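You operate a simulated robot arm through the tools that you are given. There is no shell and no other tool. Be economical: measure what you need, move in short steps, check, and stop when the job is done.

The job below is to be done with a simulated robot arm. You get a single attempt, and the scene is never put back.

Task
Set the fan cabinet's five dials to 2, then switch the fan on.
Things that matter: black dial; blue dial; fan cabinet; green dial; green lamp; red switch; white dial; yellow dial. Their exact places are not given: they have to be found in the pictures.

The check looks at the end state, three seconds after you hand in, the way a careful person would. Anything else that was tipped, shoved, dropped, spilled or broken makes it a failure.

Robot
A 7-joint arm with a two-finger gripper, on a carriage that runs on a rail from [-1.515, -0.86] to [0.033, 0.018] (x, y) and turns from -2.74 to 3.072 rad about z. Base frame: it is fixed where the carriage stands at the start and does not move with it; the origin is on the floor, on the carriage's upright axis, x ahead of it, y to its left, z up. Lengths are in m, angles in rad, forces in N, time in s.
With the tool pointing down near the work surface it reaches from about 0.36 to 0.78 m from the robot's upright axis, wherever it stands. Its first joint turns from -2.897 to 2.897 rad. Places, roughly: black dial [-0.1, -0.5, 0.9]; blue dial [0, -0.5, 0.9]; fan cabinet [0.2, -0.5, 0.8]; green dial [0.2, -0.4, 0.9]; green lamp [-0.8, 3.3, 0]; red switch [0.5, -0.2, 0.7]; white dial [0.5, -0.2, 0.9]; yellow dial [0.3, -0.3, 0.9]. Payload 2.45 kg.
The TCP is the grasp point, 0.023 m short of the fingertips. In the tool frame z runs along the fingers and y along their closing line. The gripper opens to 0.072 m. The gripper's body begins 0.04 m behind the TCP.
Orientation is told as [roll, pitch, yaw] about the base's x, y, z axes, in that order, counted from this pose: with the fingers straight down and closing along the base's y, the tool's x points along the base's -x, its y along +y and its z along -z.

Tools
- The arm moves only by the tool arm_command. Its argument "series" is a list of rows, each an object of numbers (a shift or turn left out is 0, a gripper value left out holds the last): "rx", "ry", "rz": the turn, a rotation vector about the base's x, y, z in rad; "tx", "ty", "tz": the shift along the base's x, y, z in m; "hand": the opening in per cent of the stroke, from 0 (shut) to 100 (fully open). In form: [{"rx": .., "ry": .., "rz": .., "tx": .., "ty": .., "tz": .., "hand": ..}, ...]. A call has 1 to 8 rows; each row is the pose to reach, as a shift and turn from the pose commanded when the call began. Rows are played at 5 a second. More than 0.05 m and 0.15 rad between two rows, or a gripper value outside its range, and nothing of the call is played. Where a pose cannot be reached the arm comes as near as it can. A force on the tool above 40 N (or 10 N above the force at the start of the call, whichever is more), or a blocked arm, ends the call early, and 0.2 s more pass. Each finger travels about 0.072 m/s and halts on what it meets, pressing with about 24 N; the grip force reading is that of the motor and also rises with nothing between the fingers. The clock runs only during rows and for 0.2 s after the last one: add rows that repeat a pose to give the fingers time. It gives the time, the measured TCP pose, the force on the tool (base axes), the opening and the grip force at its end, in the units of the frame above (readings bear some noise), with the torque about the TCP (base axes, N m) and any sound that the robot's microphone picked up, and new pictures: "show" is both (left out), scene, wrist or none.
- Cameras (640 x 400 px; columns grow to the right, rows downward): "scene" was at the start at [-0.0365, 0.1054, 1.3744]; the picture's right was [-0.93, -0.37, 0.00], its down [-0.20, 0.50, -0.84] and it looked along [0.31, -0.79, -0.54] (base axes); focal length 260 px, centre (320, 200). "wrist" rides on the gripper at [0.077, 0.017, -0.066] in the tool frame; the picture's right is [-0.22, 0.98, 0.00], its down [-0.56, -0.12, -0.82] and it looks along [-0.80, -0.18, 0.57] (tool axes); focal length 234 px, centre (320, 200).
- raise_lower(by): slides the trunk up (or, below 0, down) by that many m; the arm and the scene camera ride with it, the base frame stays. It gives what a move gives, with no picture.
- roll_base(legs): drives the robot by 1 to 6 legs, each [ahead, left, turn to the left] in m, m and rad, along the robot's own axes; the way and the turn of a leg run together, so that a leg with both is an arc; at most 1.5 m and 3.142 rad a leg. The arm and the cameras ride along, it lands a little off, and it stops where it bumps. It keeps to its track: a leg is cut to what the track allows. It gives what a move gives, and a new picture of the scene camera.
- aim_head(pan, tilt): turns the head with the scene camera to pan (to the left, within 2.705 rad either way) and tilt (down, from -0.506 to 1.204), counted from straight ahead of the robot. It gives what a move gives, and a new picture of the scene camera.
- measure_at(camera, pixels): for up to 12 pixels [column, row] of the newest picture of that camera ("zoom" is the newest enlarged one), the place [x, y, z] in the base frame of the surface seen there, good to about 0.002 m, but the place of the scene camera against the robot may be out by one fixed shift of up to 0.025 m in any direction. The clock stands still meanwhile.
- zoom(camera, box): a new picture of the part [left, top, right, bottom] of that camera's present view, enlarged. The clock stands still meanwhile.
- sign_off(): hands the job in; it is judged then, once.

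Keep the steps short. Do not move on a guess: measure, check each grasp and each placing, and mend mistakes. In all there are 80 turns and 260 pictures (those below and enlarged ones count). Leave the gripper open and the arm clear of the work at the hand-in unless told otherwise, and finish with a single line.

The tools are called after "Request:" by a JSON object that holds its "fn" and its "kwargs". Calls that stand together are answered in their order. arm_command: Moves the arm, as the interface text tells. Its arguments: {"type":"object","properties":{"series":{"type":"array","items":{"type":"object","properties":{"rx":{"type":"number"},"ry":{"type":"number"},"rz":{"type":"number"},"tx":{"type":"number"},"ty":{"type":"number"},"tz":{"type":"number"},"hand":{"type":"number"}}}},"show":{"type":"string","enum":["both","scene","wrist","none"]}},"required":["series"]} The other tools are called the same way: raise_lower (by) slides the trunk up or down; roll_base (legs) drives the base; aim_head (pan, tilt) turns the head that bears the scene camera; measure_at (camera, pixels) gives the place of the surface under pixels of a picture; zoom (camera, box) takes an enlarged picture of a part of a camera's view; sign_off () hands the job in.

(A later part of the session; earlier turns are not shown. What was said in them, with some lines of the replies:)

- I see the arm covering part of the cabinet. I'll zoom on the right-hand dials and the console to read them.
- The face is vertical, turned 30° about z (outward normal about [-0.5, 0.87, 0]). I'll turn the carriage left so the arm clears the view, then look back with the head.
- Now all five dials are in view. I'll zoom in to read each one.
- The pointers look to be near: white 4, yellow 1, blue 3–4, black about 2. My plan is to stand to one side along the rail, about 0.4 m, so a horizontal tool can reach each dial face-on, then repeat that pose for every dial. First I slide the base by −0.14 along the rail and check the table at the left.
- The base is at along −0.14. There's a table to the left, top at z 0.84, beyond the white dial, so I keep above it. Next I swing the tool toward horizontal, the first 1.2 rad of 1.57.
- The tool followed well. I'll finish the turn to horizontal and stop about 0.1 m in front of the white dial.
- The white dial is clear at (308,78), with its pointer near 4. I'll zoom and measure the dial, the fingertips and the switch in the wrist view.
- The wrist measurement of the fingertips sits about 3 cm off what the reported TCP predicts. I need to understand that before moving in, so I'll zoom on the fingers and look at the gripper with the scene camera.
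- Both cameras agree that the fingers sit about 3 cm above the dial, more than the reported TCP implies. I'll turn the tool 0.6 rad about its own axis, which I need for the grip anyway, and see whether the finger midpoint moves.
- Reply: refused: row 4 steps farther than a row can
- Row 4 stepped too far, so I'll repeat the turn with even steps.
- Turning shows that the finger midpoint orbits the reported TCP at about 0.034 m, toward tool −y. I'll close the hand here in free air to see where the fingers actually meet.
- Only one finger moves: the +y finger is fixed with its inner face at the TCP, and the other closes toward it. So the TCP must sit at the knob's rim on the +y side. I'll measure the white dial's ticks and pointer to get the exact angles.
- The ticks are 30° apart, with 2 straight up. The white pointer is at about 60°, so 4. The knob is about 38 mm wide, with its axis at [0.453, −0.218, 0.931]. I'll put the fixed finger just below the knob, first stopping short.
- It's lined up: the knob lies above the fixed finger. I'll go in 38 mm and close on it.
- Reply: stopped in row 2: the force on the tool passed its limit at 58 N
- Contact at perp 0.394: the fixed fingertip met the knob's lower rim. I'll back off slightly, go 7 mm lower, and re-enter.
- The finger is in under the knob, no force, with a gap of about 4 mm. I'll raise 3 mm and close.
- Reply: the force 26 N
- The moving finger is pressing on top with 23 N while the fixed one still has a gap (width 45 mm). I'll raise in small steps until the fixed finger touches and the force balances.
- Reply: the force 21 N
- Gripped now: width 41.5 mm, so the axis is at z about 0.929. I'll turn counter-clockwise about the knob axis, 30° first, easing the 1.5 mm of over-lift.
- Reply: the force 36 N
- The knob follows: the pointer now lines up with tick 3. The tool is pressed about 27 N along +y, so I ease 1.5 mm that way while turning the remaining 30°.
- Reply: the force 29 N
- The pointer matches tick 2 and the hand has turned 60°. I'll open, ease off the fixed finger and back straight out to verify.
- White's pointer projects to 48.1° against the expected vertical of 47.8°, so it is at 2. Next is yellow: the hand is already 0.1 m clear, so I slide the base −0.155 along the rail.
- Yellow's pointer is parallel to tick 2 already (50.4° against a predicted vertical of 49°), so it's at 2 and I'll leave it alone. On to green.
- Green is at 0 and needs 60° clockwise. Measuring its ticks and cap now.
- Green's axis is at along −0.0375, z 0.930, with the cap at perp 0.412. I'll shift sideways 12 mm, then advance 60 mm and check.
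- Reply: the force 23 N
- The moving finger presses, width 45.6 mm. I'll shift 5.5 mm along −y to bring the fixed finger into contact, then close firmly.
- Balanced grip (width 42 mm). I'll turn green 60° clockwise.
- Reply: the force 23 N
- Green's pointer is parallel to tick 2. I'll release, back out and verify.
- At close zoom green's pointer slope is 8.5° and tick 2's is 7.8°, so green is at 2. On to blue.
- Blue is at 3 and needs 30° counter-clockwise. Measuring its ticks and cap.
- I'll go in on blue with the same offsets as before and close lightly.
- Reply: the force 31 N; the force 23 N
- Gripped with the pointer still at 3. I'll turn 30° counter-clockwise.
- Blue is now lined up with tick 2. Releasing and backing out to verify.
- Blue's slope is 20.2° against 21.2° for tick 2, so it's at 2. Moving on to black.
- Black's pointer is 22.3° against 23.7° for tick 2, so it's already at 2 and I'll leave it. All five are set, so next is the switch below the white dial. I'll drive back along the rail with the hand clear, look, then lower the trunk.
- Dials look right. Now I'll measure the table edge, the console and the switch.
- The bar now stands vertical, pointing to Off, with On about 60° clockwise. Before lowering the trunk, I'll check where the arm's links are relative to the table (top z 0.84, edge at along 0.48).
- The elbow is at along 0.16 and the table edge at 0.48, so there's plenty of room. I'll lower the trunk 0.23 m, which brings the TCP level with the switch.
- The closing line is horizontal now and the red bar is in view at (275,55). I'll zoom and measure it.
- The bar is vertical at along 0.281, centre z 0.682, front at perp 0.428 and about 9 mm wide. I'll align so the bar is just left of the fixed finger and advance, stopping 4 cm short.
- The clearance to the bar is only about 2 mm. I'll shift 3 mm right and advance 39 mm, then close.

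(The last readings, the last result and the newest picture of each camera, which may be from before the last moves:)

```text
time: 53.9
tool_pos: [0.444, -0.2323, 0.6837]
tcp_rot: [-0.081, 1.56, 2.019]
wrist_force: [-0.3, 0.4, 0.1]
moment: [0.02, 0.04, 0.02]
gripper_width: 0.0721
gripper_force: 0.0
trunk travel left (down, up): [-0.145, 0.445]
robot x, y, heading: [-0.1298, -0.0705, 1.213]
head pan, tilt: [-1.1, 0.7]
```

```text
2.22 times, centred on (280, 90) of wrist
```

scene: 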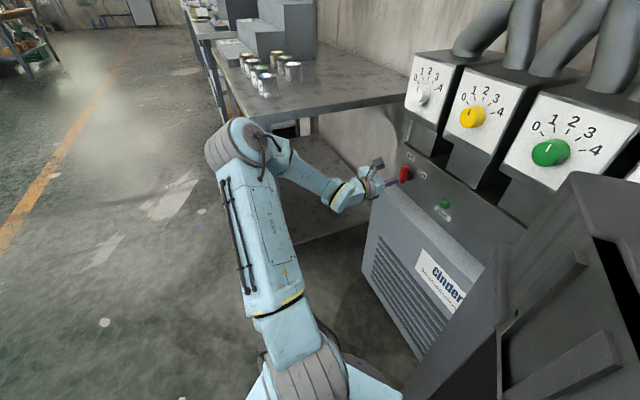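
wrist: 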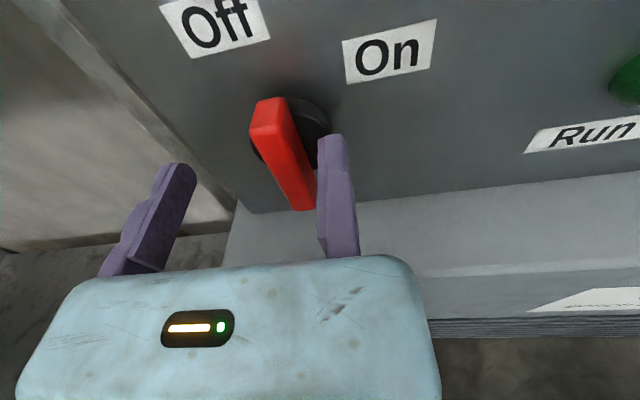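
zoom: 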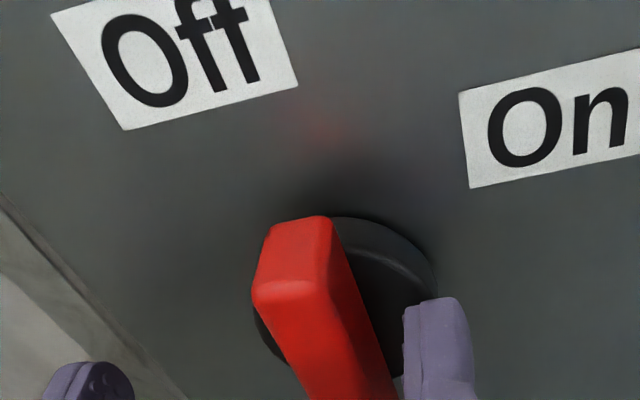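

No contact, and the finger is alongside the bar. Closing now.

Request:
{"fn": "arm_command", "kwargs": {"series": [{"hand": 10}, {"hand": 10}, {"hand": 10}, {"hand": 10}, {"hand": 10}, {"hand": 10}], "show": "wrist"}}

Request:
{"fn": "zoom", "kwargs": {"camera": "wrist", "box": [160, 60, 400, 240]}}

```text
time: 55.3
tool_pos: [0.4448, -0.2314, 0.6825]
tcp_rot: [-0.051, 1.56, 2.05]
wrist_force: [6.7, 9.4, 1.9]
moment: [0.01, -0.05, 0.17]
gripper_width: 0.0217
gripper_force: 10.3
trunk travel left (down, up): [-0.145, 0.445]
robot x, y, heading: [-0.1247, -0.0707, 1.213]
head pan, tilt: [-1.1, 0.7]
```

wrist: 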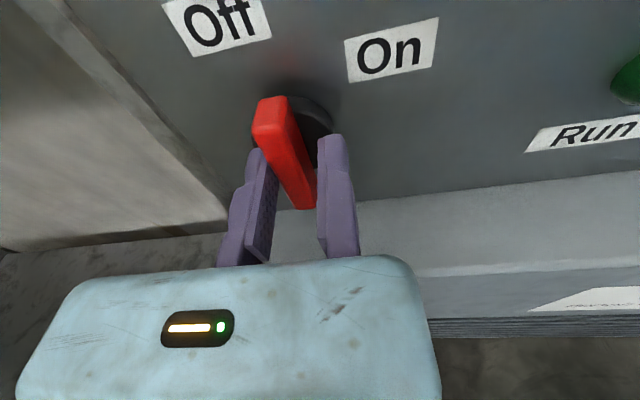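

```text
2.22 times, centred on (280, 150) of wrist
```

zoom: 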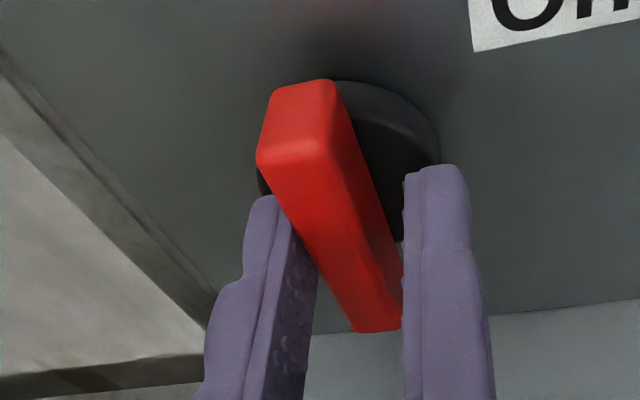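

The moving finger is touching with a gap still on the right. I'll shift 6 mm left and tighten.

Request:
{"fn": "arm_command", "kwargs": {"series": [{"tx": 0.0017, "ty": 0.001, "hand": 0}, {"tx": 0.0035, "ty": 0.002, "hand": 0}, {"tx": 0.0052, "ty": 0.003, "hand": 0}, {"tx": 0.0052, "ty": 0.003, "hand": 0}], "show": "wrist"}}

```text
time: 56.3
tool_pos: [0.4501, -0.2272, 0.682]
tcp_rot: [-0.007, 1.561, 2.092]
wrist_force: [25.1, 4.2, 2.8]
moment: [0.0, -0.07, 0.02]
gripper_width: 0.0151
gripper_force: 24.1
trunk travel left (down, up): [-0.145, 0.445]
robot x, y, heading: [-0.1286, -0.0698, 1.213]
head pan, tilt: [-1.1, 0.7]
```

wrist: 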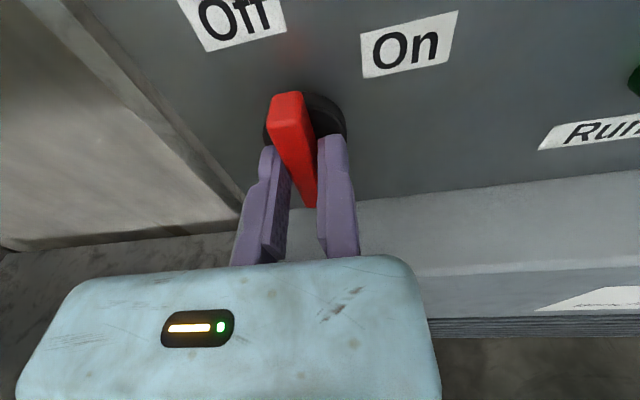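

I'll ease 2 mm further left and turn 30° clockwise toward On, watching force and sound.

Request:
{"fn": "arm_command", "kwargs": {"series": [{"tx": 0.0009, "ty": 0.0005, "tz": -0.0008, "rx": 0.0655, "ry": -0.1134}, {"tx": 0.0019, "ty": 0.0011, "tz": -0.0016, "rx": 0.131, "ry": -0.2268}, {"tx": 0.0022, "ty": 0.0013, "tz": -0.0023, "rx": 0.1965, "ry": -0.3402}, {"tx": 0.0024, "ty": 0.0014, "tz": -0.003, "rx": 0.262, "ry": -0.4536}], "show": "both"}}

```text
time: 57.3
tool_pos: [0.4513, -0.2259, 0.6778]
tcp_rot: [-1.549, 1.046, 0.548]
wrist_force: [11.1, 14.3, -5.3]
moment: [-0.15, -0.01, -0.36]
gripper_width: 0.0139
gripper_force: 40.2
trunk travel left (down, up): [-0.145, 0.445]
robot x, y, heading: [-0.1283, -0.0696, 1.217]
head pan, tilt: [-1.1, 0.7]
```

scene: 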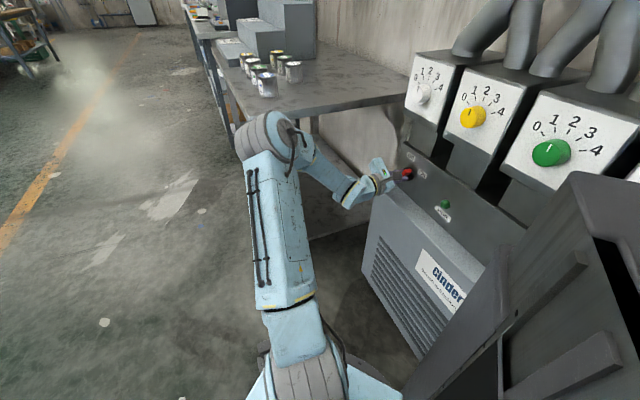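
wrist: 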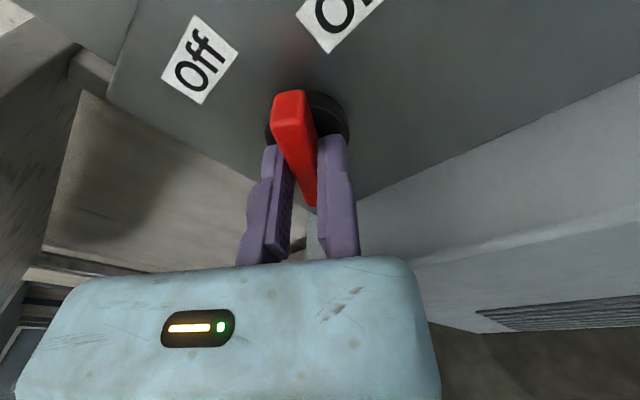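

The bar turns with the hand. Another 30°.

Request:
{"fn": "arm_command", "kwargs": {"series": [{"tx": 0.0003, "ty": 0.0002, "tz": -0.0007, "rx": 0.0655, "ry": -0.1134}, {"tx": 0.0009, "ty": 0.0005, "tz": -0.0012, "rx": 0.131, "ry": -0.2268}, {"tx": 0.0013, "ty": 0.0008, "tz": -0.0018, "rx": 0.1965, "ry": -0.3402}, {"tx": 0.0019, "ty": 0.0011, "tz": -0.0022, "rx": 0.262, "ry": -0.4536}], "show": "both"}}

Request:
{"fn": "zoom", "kwargs": {"camera": "scene", "box": [360, 130, 480, 230]}}

```text
time: 58.3
tool_pos: [0.4515, -0.226, 0.6743]
tcp_rot: [-1.562, 0.525, 0.536]
wrist_force: [4.6, 13.6, -17.0]
moment: [0.38, 0.39, -0.44]
gripper_width: 0.0138
gripper_force: 40.2
trunk travel left (down, up): [-0.145, 0.445]
robot x, y, heading: [-0.1267, -0.0732, 1.213]
head pan, tilt: [-1.1, 0.7]
```

scene: 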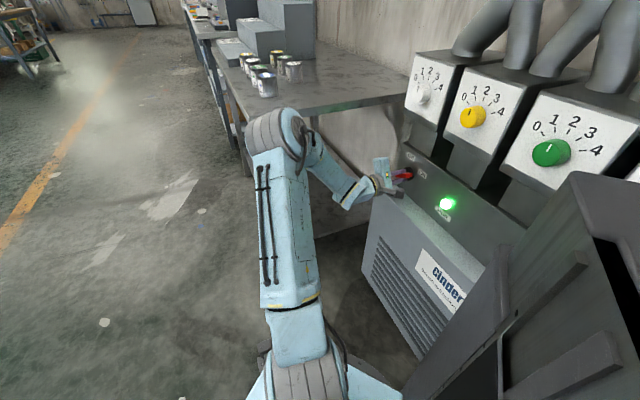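
wrist: 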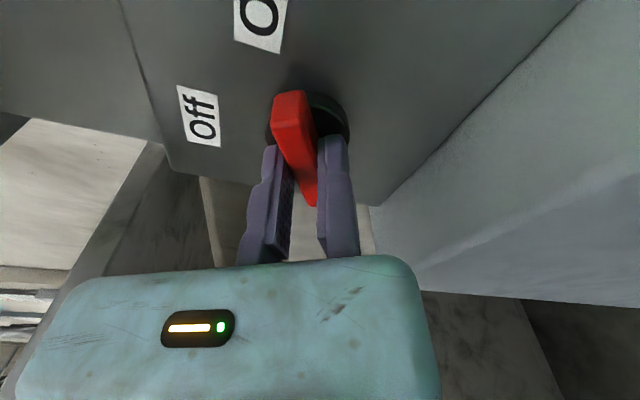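

```text
4.00 times, centred on (420, 180) of scene
```

zoom: 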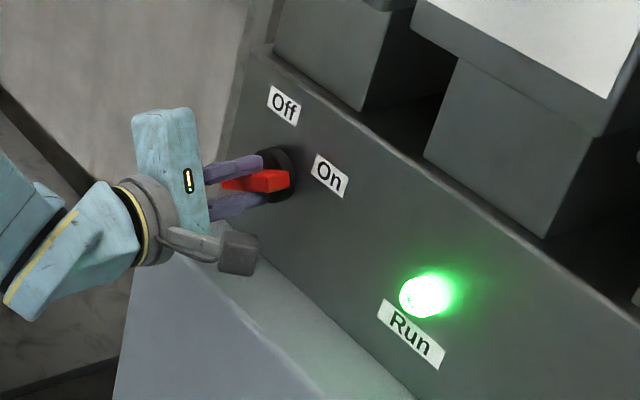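

The green Run lamp is lit and the bar points at On. I'll open, ease off and back out, then check it stays on.

Request:
{"fn": "arm_command", "kwargs": {"series": [{"hand": 60}, {"hand": 100}, {"tx": -0.0013, "ty": -0.0008, "tz": -0.0026, "hand": 100}, {"tx": -0.0013, "ty": -0.0008, "tz": -0.0026, "hand": 100}, {"tx": -0.0163, "ty": 0.0252, "tz": -0.0026}, {"tx": -0.0363, "ty": 0.0598, "tz": -0.0026}, {"tx": -0.0563, "ty": 0.0945, "tz": -0.0026}, {"tx": -0.0563, "ty": 0.0945, "tz": -0.0026}], "show": "both"}}

Request:
{"fn": "zoom", "kwargs": {"camera": "scene", "box": [360, 130, 480, 230]}}

```text
time: 60.1
tool_pos: [0.3967, -0.133, 0.6735]
tcp_rot: [-1.566, 0.524, 0.534]
wrist_force: [0.6, -1.1, 0.1]
moment: [-0.02, -0.02, 0.01]
gripper_width: 0.0719
gripper_force: 0.1
trunk travel left (down, up): [-0.145, 0.445]
robot x, y, heading: [-0.1249, -0.0719, 1.208]
head pan, tilt: [-1.1, 0.7]
```

scene: 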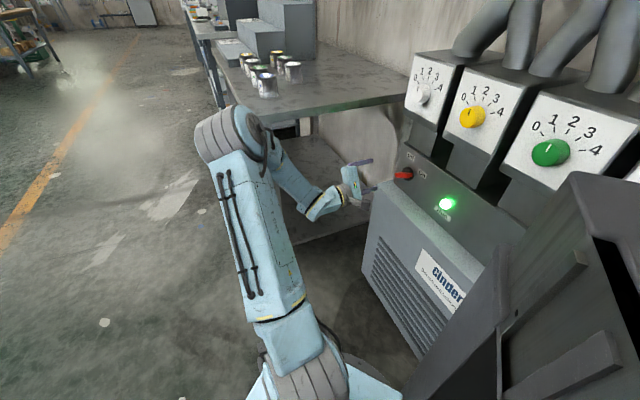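
wrist: 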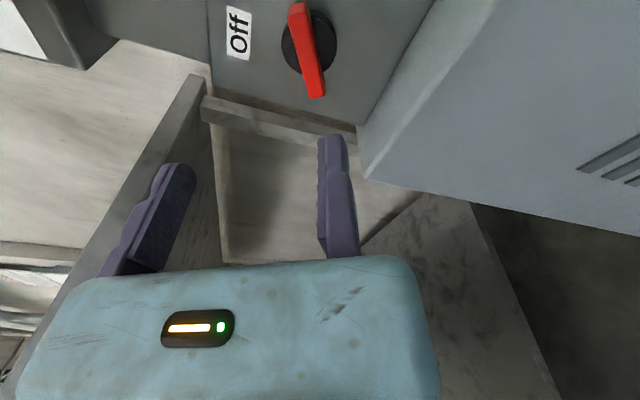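

```text
4.00 times, centred on (420, 180) of scene
```

zoom: 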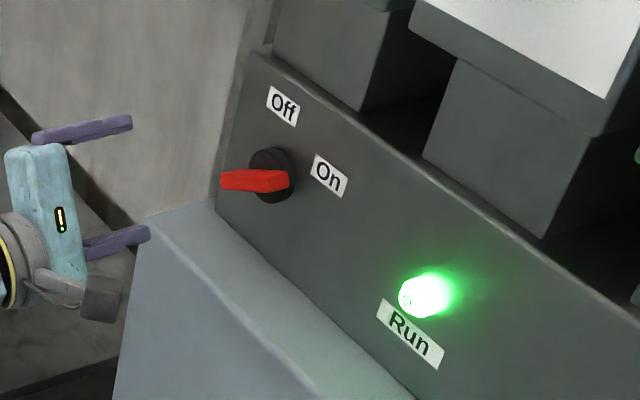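

The switch stays on and the Run lamp is lit. One last wide look to check all the dials, the alarm lamp and the surroundings.

Request:
{"fn": "aim_head", "kwargs": {"pan": -1.7, "tilt": 0.35}}

Request:
{"fn": "zoom", "kwargs": {"camera": "scene", "box": [200, 120, 520, 320]}}

Request:
{"fn": "zoom", "kwargs": {"camera": "scene", "box": [200, 0, 640, 200]}}

```text
time: 61.1
tool_pos: [0.3972, -0.1338, 0.6738]
tcp_rot: [-1.565, 0.522, 0.535]
wrist_force: [-0.8, 0.0, 0.6]
moment: [0.02, 0.0, 0.0]
gripper_width: 0.0719
gripper_force: 0.0
trunk travel left (down, up): [-0.145, 0.445]
robot x, y, heading: [-0.1288, -0.0691, 1.216]
head pan, tilt: [-1.7, 0.351]
```

scene: 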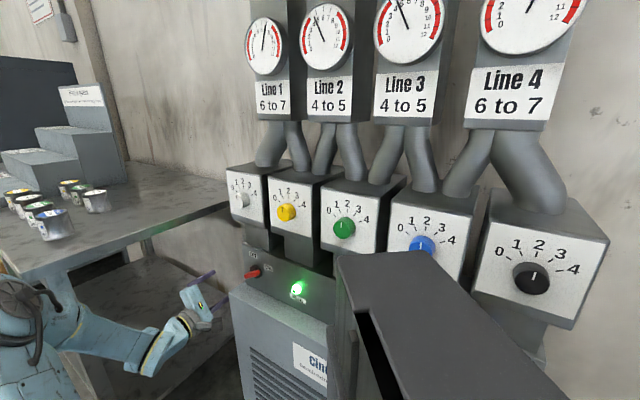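

```text
2.00 times, centred on (360, 220) of scene
```

zoom: 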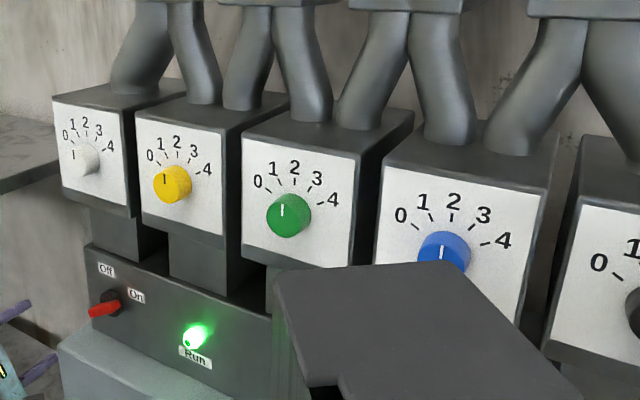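

```text
1.45 times, centred on (420, 100) of scene
```

zoom: 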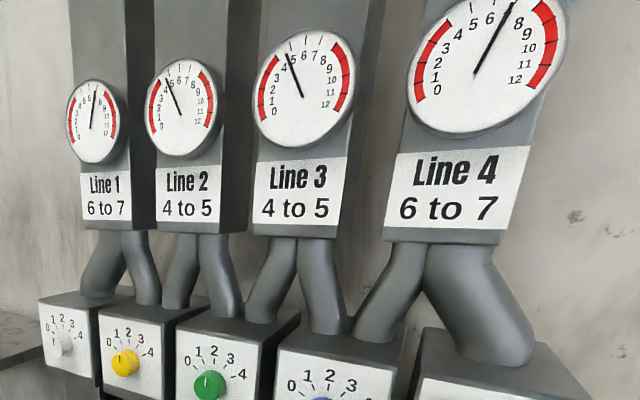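

The gauges now read within their ranges, but Line 4 is cut off. I'll tilt up to read it, as it cross-checks the black and blue dials.

Request:
{"fn": "aim_head", "kwargs": {"pan": -1.85, "tilt": 0.05}}

Request:
{"fn": "zoom", "kwargs": {"camera": "scene", "box": [180, 40, 500, 240]}}

```text
time: 61.9
tool_pos: [0.3963, -0.1319, 0.6733]
tcp_rot: [-1.567, 0.522, 0.537]
wrist_force: [-0.7, 0.4, 0.6]
moment: [0.0, -0.03, 0.01]
gripper_width: 0.072
gripper_force: 0.0
trunk travel left (down, up): [-0.145, 0.445]
robot x, y, heading: [-0.1297, -0.0687, 1.214]
head pan, tilt: [-1.85, 0.051]
```

scene: 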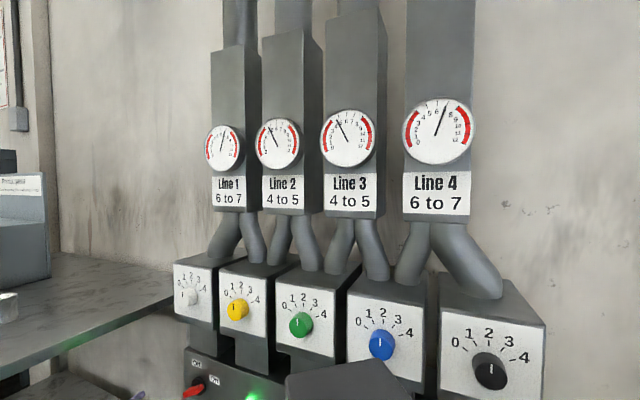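

```text
2.00 times, centred on (340, 140) of scene
```

zoom: 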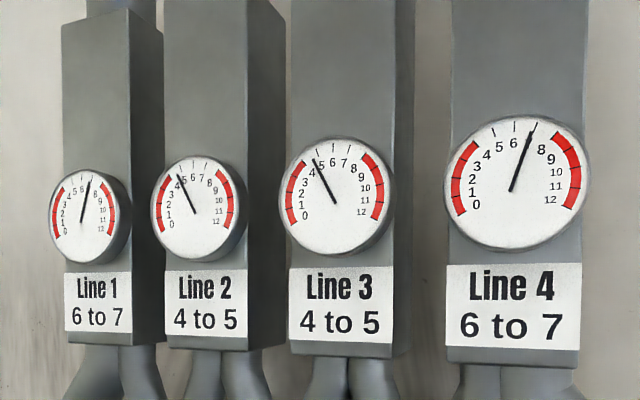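

All five pointers stand at 2, the switch is on and the Run lamp is lit. The gripper is open and clear of the cabinet, and nothing else was disturbed. Handing in.

Request:
{"fn": "sign_off", "kwargs": {}}

```text
The job is handed in.
```

All five dials are set to 2, the fan is switched on with its green Run lamp lit, and the arm is clear with the gripper open.
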